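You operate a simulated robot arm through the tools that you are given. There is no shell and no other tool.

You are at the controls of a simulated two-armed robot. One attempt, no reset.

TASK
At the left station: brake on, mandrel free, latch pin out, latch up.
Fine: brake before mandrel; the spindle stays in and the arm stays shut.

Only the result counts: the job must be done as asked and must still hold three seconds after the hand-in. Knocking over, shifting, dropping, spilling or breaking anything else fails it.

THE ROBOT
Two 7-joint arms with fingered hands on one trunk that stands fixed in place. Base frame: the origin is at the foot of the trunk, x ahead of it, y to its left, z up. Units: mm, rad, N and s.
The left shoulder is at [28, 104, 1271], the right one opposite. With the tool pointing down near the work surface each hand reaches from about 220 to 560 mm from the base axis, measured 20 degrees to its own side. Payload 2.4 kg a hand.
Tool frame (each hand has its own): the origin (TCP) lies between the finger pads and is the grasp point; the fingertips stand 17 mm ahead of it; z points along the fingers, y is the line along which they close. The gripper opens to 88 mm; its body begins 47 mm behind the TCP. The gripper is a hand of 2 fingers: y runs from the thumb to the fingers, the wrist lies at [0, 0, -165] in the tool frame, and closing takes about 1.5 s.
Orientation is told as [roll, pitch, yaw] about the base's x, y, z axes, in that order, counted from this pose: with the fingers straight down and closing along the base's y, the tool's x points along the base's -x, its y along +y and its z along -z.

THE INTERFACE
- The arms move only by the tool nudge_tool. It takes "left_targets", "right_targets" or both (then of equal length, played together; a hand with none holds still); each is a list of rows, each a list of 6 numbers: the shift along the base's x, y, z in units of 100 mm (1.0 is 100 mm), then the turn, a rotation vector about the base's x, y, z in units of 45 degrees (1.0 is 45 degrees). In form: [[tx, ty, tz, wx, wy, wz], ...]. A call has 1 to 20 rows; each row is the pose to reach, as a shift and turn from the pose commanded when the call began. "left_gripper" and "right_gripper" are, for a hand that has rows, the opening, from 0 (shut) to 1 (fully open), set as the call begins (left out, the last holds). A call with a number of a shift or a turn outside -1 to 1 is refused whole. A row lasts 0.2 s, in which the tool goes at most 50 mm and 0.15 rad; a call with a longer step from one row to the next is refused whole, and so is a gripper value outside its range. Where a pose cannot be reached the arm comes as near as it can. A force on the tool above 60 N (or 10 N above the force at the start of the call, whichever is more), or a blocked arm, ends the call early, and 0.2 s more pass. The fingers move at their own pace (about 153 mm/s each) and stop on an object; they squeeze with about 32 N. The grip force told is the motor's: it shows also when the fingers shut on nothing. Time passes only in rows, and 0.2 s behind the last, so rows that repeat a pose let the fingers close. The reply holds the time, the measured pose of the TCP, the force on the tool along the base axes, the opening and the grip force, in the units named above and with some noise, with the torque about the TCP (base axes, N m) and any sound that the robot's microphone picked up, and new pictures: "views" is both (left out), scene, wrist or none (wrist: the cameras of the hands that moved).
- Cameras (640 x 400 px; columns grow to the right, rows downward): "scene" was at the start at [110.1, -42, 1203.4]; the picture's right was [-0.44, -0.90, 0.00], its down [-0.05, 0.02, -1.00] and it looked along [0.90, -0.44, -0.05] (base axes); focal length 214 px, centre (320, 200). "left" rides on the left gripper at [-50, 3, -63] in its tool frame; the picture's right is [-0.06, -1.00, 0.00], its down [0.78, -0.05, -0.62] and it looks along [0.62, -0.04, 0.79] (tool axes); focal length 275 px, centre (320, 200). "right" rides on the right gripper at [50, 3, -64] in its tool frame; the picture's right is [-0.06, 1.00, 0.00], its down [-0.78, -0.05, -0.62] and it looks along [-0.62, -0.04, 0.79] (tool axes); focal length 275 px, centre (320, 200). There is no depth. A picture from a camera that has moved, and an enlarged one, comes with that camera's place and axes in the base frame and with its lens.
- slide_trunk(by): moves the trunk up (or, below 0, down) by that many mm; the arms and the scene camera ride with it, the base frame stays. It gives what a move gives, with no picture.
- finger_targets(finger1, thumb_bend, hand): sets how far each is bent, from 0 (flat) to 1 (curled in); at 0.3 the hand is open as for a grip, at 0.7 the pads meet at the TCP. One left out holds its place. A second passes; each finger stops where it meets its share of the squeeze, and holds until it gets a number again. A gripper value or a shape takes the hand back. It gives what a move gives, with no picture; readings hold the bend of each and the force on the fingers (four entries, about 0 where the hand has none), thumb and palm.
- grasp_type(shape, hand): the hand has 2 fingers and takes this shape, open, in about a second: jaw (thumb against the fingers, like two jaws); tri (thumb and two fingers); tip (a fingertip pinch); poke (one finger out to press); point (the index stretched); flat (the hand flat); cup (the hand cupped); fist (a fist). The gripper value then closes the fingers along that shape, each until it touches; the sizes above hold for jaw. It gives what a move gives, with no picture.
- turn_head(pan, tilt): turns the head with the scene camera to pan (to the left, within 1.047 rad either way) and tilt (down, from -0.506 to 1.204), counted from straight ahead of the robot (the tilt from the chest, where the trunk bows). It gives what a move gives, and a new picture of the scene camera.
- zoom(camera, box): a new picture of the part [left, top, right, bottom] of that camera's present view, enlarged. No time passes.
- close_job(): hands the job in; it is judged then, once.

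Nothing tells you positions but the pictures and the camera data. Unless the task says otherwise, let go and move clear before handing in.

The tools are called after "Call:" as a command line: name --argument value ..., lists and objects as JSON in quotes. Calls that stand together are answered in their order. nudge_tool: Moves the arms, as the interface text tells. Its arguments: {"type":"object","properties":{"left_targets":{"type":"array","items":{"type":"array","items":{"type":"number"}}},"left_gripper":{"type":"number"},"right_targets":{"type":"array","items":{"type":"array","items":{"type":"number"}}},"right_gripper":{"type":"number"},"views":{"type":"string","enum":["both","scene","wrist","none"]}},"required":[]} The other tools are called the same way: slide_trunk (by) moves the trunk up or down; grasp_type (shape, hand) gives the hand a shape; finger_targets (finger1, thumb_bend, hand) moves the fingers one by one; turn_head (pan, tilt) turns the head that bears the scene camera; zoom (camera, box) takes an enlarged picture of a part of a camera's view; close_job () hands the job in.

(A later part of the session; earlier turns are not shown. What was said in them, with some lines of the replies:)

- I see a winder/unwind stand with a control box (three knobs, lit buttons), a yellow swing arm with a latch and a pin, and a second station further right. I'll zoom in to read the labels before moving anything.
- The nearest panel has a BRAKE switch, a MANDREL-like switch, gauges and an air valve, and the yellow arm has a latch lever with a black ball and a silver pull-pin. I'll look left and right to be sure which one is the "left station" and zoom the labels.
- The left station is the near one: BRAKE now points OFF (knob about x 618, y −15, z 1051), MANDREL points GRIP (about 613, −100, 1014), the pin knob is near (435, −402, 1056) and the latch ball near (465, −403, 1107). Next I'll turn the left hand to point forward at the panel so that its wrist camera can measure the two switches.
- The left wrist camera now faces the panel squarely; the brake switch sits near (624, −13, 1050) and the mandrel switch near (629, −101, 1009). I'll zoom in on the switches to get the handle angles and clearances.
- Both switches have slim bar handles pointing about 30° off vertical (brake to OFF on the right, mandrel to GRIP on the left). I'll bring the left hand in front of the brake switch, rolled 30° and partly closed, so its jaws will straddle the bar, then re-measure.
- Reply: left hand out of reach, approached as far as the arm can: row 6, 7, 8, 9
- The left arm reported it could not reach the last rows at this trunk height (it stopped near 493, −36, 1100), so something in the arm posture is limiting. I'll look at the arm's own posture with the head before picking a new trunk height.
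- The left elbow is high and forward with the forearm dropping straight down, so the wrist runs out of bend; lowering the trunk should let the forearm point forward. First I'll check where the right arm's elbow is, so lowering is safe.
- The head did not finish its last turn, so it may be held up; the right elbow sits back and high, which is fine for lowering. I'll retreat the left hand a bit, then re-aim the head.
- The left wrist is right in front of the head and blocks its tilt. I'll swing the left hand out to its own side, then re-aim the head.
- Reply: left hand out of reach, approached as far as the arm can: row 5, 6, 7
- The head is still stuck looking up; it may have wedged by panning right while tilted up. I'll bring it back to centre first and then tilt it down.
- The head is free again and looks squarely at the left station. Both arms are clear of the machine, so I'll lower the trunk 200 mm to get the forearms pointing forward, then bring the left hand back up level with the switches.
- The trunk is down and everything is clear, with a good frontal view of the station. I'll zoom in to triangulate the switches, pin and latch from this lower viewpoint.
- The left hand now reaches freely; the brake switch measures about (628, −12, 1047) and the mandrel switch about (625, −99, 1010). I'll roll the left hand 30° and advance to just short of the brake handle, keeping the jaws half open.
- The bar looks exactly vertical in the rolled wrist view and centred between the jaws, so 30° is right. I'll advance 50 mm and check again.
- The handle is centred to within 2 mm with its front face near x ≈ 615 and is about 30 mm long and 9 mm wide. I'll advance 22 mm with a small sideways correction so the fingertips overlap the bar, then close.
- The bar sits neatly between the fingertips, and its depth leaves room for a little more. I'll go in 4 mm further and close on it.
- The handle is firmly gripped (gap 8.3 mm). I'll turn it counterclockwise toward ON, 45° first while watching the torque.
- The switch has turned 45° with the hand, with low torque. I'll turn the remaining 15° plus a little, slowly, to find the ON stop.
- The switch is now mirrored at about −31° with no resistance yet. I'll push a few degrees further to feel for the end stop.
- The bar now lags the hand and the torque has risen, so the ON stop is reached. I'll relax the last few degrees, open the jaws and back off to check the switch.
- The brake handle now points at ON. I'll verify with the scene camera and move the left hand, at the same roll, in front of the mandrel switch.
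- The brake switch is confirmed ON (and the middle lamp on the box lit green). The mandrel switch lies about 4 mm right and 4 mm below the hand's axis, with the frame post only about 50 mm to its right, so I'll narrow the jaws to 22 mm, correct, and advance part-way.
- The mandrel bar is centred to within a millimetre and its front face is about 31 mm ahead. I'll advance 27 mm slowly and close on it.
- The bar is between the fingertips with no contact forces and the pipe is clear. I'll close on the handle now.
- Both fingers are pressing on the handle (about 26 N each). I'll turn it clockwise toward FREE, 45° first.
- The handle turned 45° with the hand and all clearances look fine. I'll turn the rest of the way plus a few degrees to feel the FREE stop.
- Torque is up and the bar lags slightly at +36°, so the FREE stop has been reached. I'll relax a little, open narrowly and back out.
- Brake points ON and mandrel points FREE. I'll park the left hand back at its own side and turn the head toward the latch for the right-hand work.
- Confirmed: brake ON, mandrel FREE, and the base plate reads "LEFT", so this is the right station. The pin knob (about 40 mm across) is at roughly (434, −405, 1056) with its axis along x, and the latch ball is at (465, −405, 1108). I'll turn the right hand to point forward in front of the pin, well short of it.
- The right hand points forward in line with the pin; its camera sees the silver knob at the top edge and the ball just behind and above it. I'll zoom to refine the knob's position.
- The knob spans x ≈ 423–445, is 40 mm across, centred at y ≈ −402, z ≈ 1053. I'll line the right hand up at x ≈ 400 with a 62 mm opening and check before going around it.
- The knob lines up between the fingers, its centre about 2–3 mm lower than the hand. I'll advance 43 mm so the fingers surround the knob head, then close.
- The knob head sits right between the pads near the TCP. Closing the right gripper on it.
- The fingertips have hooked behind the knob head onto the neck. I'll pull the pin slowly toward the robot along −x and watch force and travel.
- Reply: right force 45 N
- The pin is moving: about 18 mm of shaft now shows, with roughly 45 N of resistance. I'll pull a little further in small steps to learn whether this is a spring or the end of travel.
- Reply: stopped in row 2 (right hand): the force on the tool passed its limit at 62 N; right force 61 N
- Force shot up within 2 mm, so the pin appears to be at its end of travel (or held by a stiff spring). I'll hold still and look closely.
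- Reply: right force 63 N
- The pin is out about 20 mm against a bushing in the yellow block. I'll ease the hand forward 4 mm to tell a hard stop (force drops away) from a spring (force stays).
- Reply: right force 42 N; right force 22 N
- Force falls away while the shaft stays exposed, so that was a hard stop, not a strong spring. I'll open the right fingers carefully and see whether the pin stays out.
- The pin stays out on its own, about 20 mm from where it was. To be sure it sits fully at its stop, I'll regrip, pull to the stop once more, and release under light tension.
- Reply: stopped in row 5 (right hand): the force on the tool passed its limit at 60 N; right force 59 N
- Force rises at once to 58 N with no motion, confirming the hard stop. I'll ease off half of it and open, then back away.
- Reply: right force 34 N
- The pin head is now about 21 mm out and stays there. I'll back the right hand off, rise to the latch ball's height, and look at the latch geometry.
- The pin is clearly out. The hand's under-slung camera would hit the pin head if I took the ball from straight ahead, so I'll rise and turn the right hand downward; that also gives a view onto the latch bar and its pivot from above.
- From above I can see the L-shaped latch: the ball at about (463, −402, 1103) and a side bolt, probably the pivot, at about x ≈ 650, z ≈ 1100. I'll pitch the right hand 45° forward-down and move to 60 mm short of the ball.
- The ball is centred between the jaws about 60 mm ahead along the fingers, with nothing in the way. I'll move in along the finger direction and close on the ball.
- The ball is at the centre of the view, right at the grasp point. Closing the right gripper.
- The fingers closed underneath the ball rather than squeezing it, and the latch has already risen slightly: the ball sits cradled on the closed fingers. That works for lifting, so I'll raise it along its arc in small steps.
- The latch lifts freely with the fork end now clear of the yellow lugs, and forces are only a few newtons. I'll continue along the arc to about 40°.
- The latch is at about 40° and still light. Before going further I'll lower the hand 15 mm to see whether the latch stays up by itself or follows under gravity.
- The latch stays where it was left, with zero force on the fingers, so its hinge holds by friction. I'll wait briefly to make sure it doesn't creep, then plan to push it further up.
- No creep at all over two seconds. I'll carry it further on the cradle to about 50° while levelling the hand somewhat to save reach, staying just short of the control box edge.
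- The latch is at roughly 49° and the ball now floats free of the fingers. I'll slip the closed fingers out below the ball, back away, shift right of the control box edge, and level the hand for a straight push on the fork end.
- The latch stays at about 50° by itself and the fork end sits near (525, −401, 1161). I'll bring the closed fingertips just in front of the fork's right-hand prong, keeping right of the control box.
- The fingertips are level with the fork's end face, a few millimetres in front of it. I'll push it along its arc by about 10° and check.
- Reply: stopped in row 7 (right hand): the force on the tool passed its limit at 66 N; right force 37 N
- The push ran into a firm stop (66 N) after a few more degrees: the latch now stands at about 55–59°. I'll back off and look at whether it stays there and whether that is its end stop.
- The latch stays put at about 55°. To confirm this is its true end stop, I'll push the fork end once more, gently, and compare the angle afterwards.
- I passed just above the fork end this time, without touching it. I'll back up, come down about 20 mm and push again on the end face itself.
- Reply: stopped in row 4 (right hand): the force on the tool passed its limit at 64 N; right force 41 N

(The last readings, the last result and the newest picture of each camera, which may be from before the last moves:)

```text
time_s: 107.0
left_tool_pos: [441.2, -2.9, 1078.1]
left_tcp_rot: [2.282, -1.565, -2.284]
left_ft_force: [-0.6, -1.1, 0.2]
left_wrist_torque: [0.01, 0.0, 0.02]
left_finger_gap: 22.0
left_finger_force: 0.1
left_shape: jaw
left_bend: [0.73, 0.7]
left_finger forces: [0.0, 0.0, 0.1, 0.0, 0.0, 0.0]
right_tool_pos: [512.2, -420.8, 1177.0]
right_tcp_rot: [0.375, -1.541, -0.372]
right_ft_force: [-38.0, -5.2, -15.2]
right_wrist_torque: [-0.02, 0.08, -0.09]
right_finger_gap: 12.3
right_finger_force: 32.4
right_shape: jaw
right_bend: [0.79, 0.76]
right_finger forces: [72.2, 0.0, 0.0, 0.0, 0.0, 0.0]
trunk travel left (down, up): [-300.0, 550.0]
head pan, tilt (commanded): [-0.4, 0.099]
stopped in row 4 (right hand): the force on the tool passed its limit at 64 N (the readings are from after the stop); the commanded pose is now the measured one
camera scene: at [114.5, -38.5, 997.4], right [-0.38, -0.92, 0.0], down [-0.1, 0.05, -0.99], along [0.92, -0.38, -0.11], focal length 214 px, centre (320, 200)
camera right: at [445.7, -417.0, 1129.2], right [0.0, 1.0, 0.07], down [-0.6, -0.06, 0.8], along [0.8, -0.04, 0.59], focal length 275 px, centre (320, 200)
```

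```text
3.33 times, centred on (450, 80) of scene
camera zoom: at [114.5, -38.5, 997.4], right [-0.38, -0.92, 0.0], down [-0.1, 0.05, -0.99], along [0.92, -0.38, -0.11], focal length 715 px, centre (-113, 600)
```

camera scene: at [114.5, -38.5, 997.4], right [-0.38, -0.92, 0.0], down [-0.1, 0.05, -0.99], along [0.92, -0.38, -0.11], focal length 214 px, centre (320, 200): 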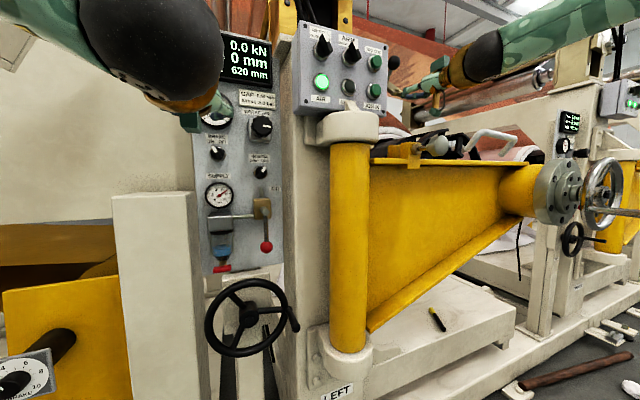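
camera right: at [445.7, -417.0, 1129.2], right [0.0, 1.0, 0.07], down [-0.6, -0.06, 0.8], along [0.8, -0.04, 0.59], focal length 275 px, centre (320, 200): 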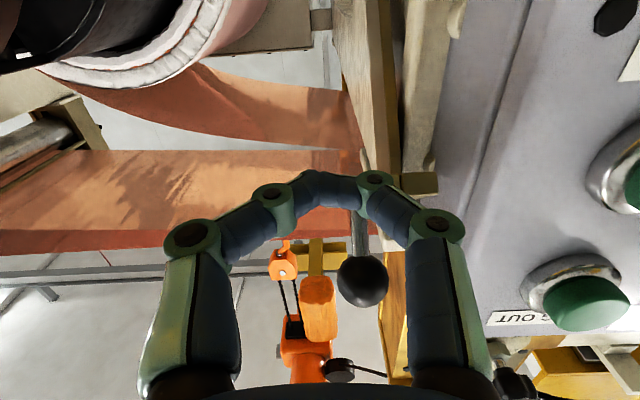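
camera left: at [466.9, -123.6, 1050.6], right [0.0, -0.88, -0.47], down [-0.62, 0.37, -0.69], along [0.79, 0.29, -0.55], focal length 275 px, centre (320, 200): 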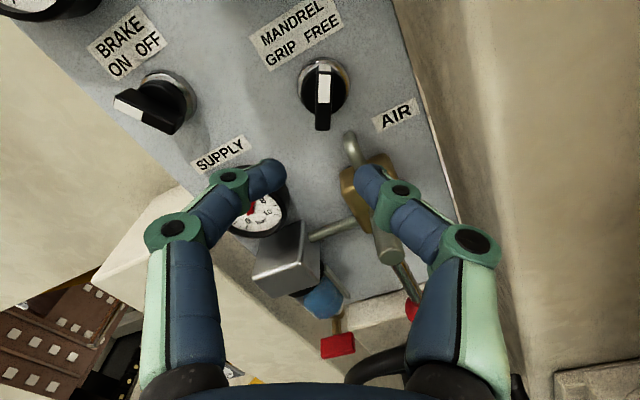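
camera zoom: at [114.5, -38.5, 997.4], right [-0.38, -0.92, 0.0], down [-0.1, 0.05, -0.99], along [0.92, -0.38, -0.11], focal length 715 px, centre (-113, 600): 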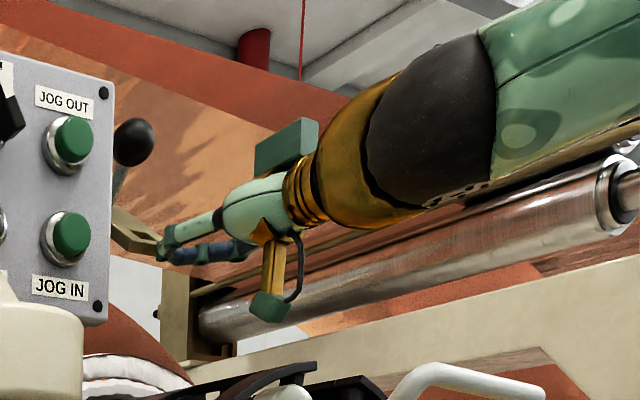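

The same firm stop came at the same spot with the latch unmoved, so it is fully up. I'll withdraw the right hand straight back and clear of the machine.

Call:
nudge_tool --right_targets '[[-0.06, 0, 0.0, 0, 0, 0], [-0.16, 0, 0.0, 0, 0, 0], [-0.28, 0, 0.0, 0, 0, 0], [-0.4, 0, 0.0, 0, 0, 0], [-0.52, 0, 0.02, 0, 0, 0], [-0.64, 0, 0.05, 0, 0, 0], [-0.76, 0, 0.08, 0, 0, 0], [-0.88, 0, 0.1, 0, 0, 0], [-1.0, 0, 0.1, 0, 0, 0]]' --views "none"

Call:
nudge_tool --right_targets '[[-0.1, 0, 0.05, 0, 0.1, 0], [-0.2, 0, 0.1, 0, 0.2, 0], [-0.28, 0, 0.18, 0, 0.35, 0], [-0.32, 0.0, 0.26, 0, 0.5, 0], [-0.36, 0.0, 0.34, 0, 0.65, 0], [-0.4, 0, 0.4, 0, 0.8, 0], [-0.4, 0, 0.45, 0, 0.95, 0], [-0.4, 0, 0.45, 0, 1, 0]]'

Call:
zoom --camera "scene" --box '[370, 30, 530, 180]'

Call:
zoom --camera "scene" --box '[185, 30, 300, 200]'

```text
time_s: 109.0
left_tool_pos: [445.6, -0.8, 1076.7]
left_tcp_rot: [1.514, -1.568, -1.516]
left_ft_force: [-0.4, -0.6, -0.2]
left_wrist_torque: [-0.02, -0.01, 0.01]
left_finger_gap: 21.7
left_finger_force: 0.1
left_shape: jaw
left_bend: [0.73, 0.7]
left_finger forces: [0.0, 0.1, 0.0, 0.0, 0.0, 0.1]
right_tool_pos: [415.2, -418.6, 1187.5]
right_tcp_rot: [0.265, -1.543, -0.259]
right_ft_force: [-0.3, 0.4, -0.2]
right_wrist_torque: [-0.02, 0.02, 0.02]
right_finger_gap: 5.8
right_finger_force: 31.8
right_shape: jaw
right_bend: [0.75, 0.74]
right_finger forces: [0.0, 0.1, 0.0, 0.0, 0.0, 0.0]
trunk travel left (down, up): [-300.0, 550.0]
head pan, tilt (commanded): [-0.4, 0.099]
```

```text
time_s: 110.8
left_tool_pos: [445.8, -2.2, 1076.4]
left_tcp_rot: [1.453, -1.567, -1.453]
left_ft_force: [1.2, 0.0, 0.3]
left_wrist_torque: [0.0, 0.03, -0.01]
left_finger_gap: 21.6
left_finger_force: 0.0
left_shape: jaw
left_bend: [0.73, 0.7]
left_finger forces: [0.1, 0.0, 0.0, 0.0, 0.0, 0.0]
right_tool_pos: [376.0, -418.0, 1233.3]
right_tcp_rot: [0.01, -0.756, -0.011]
right_ft_force: [0.6, 0.5, -0.4]
right_wrist_torque: [0.02, 0.05, -0.03]
right_finger_gap: 6.0
right_finger_force: 31.9
right_shape: jaw
right_bend: [0.75, 0.74]
right_finger forces: [0.1, 0.1, 0.0, 0.0, 0.1, 0.0]
trunk travel left (down, up): [-300.0, 550.0]
head pan, tilt (commanded): [-0.4, 0.099]
camera scene: at [118.8, -36.8, 996.6], right [-0.38, -0.92, 0.0], down [-0.11, 0.04, -0.99], along [0.92, -0.38, -0.12], focal length 214 px, centre (320, 200)
camera right: at [295.2, -414.7, 1245.6], right [0.05, 1.0, 0.05], down [0.15, -0.06, 0.99], along [0.99, -0.04, -0.15], focal length 275 px, centre (320, 200)
```

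scene: 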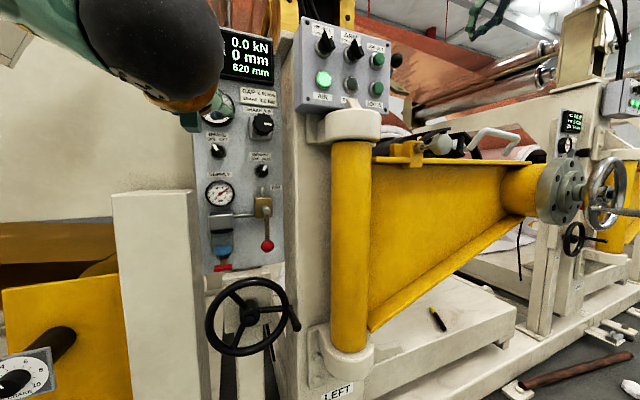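
right: 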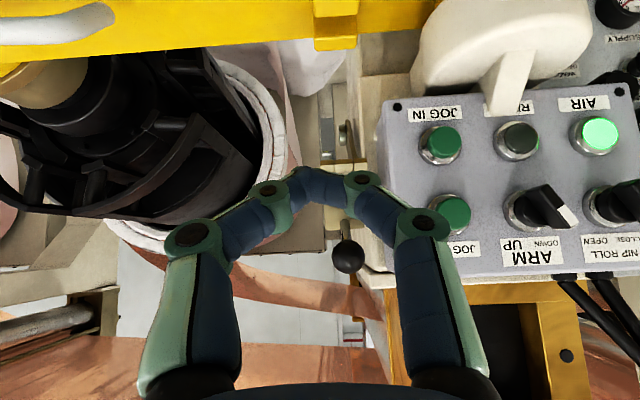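

```text
2.67 times, centred on (450, 105) of scene
camera zoom: at [118.8, -36.8, 996.6], right [-0.38, -0.92, 0.0], down [-0.11, 0.04, -0.99], along [0.92, -0.38, -0.12], focal length 572 px, centre (-27, 453)
```

zoom: 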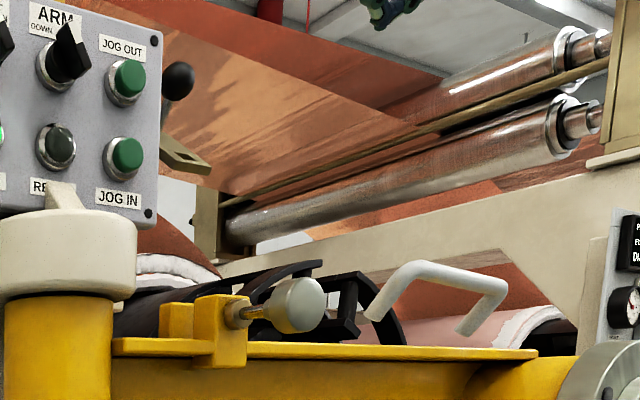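

```text
2.35 times, centred on (242, 115) of scene
camera zoom: at [118.8, -36.8, 996.6], right [-0.38, -0.92, 0.0], down [-0.11, 0.04, -0.99], along [0.92, -0.38, -0.12], focal length 505 px, centre (502, 400)
```

zoom: 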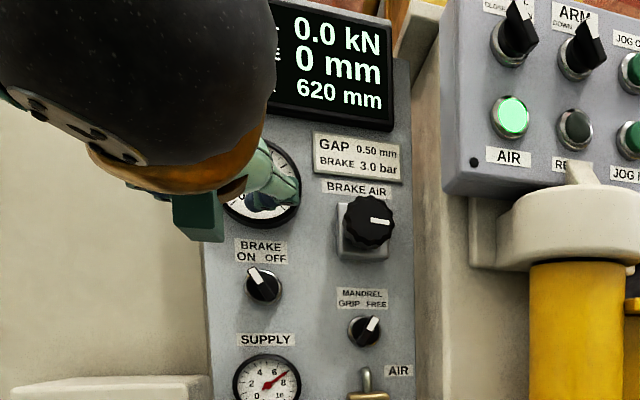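

Everything looks right: brake ON, mandrel FREE, pin out, latch up, yellow arm still closed. I'll draw the right hand a bit further back, wait a moment, and check that nothing has crept before handing in.

Call:
nudge_tool --right_targets '[[-0.08, 0, 0.02, 0, 0, 0], [-0.16, 0, 0.04, 0, 0, 0], [-0.24, 0, 0.06, 0, 0, 0], [-0.32, 0, 0.08, 0, 0, 0], [-0.4, 0, 0.1, 0, 0, 0], [-0.4, 0, 0.1, 0, 0, 0], [-0.4, 0, 0.1, 0, 0, 0], [-0.4, 0, 0.1, 0, 0, 0], [-0.4, 0, 0.1, 0, 0, 0], [-0.4, 0, 0.1, 0, 0, 0], [-0.4, 0, 0.1, 0, 0, 0], [-0.4, 0, 0.1, 0, 0, 0], [-0.4, 0, 0.1, 0, 0, 0], [-0.4, 0, 0.1, 0, 0, 0], [-0.4, 0, 0.1, 0, 0, 0], [-0.4, 0, 0.1, 0, 0, 0]]' --right_gripper 0.5

Call:
zoom --camera "scene" --box '[370, 30, 530, 180]'

Call:
zoom --camera "scene" --box '[390, 120, 490, 180]'

```text
time_s: 114.2
left_tool_pos: [445.7, -1.7, 1076.5]
left_tcp_rot: [1.493, -1.566, -1.496]
left_ft_force: [-0.1, -0.3, 0.7]
left_wrist_torque: [0.0, 0.0, 0.04]
left_finger_gap: 21.8
left_finger_force: 0.0
left_shape: jaw
left_bend: [0.73, 0.7]
left_finger forces: [0.1, 0.0, 0.0, 0.0, 0.1, 0.1]
right_tool_pos: [335.5, -418.1, 1243.7]
right_tcp_rot: [0.011, -0.757, -0.009]
right_ft_force: [0.0, 0.3, -0.3]
right_wrist_torque: [-0.04, -0.04, -0.03]
right_finger_gap: 43.4
right_finger_force: 0.0
right_shape: jaw
right_bend: [0.73, 0.7]
right_finger forces: [0.0, 0.0, 0.1, 0.0, 0.0, 0.0]
trunk travel left (down, up): [-300.0, 550.0]
head pan, tilt (commanded): [-0.4, 0.099]
camera scene: at [118.8, -36.3, 997.7], right [-0.38, -0.93, 0.0], down [-0.1, 0.04, -0.99], along [0.92, -0.37, -0.1], focal length 214 px, centre (320, 200)
camera right: at [255.3, -414.2, 1255.3], right [0.05, 1.0, 0.05], down [0.14, -0.06, 0.99], along [0.99, -0.04, -0.15], focal length 275 px, centre (320, 200)
```

scene: 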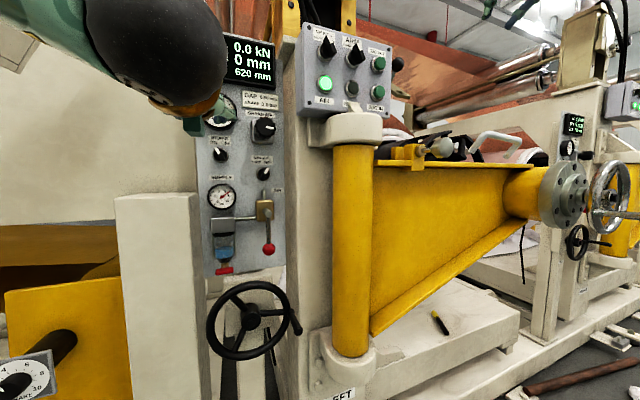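
right: 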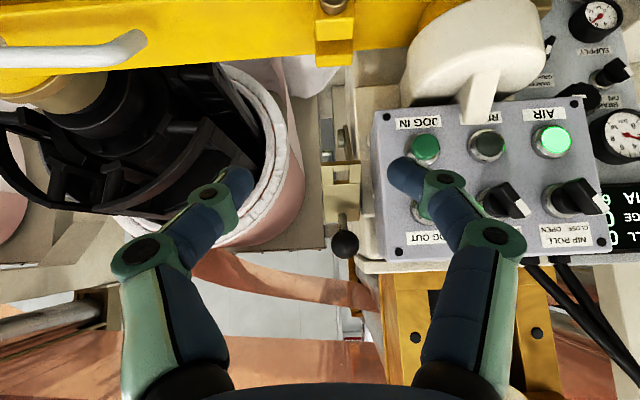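

```text
2.67 times, centred on (450, 105) of scene
camera zoom: at [118.8, -36.3, 997.7], right [-0.38, -0.93, 0.0], down [-0.1, 0.04, -0.99], along [0.92, -0.37, -0.1], focal length 572 px, centre (-27, 453)
```

zoom: 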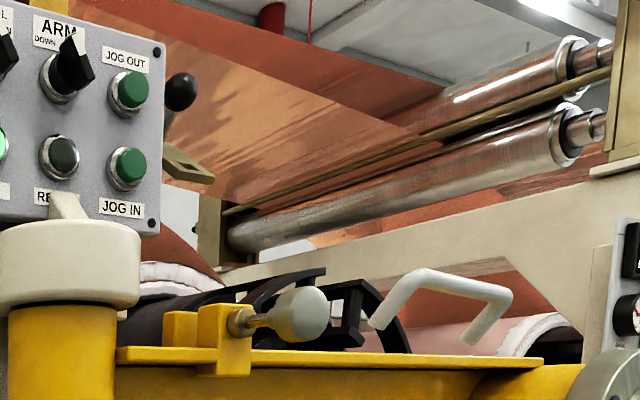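

```text
6.40 times, centred on (440, 150) of scene
camera zoom: at [118.8, -36.3, 997.7], right [-0.38, -0.93, 0.0], down [-0.1, 0.04, -0.99], along [0.92, -0.37, -0.1], focal length 1373 px, centre (-448, 520)
```

zoom: 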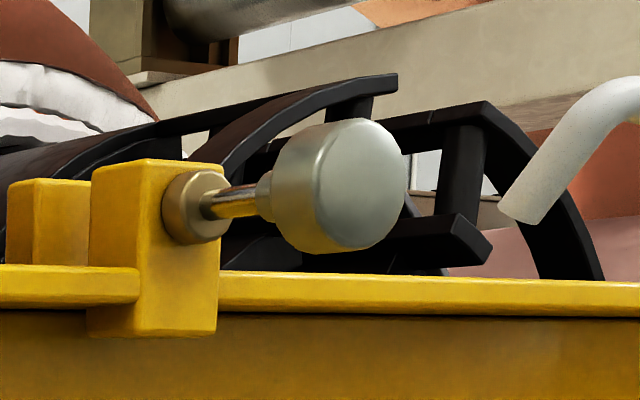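

Nothing has moved in the last several seconds: the pin shaft is fully exposed, the latch is up at its stop, brake is ON, mandrel is FREE, the arm is shut, the spindle is untouched and both hands are clear. Handing in.

Call:
close_job

```text
The job is handed in.
```

The left station is set as asked and the job is handed in. My last pictures showed everything holding before I did.

- **Brake:** turned to ON and confirmed in the pictures before I touched the mandrel switch.
- **Mandrel:** turned to FREE.
- **Latch pin:** pulled out about 20 mm to a firm stop. It stays out by itself.
- **Latch:** raised to its end stop at roughly 55°. It didn't move over several seconds with the hands clear. I took 55° as fully up because pushing with about 65 N moved it no further.
- **Arm and spindle:** the arm is still shut, and I didn't touch the spindle or its handwheel.

Nothing else was knocked or moved that I could see. I let go of everything and moved both hands clear.
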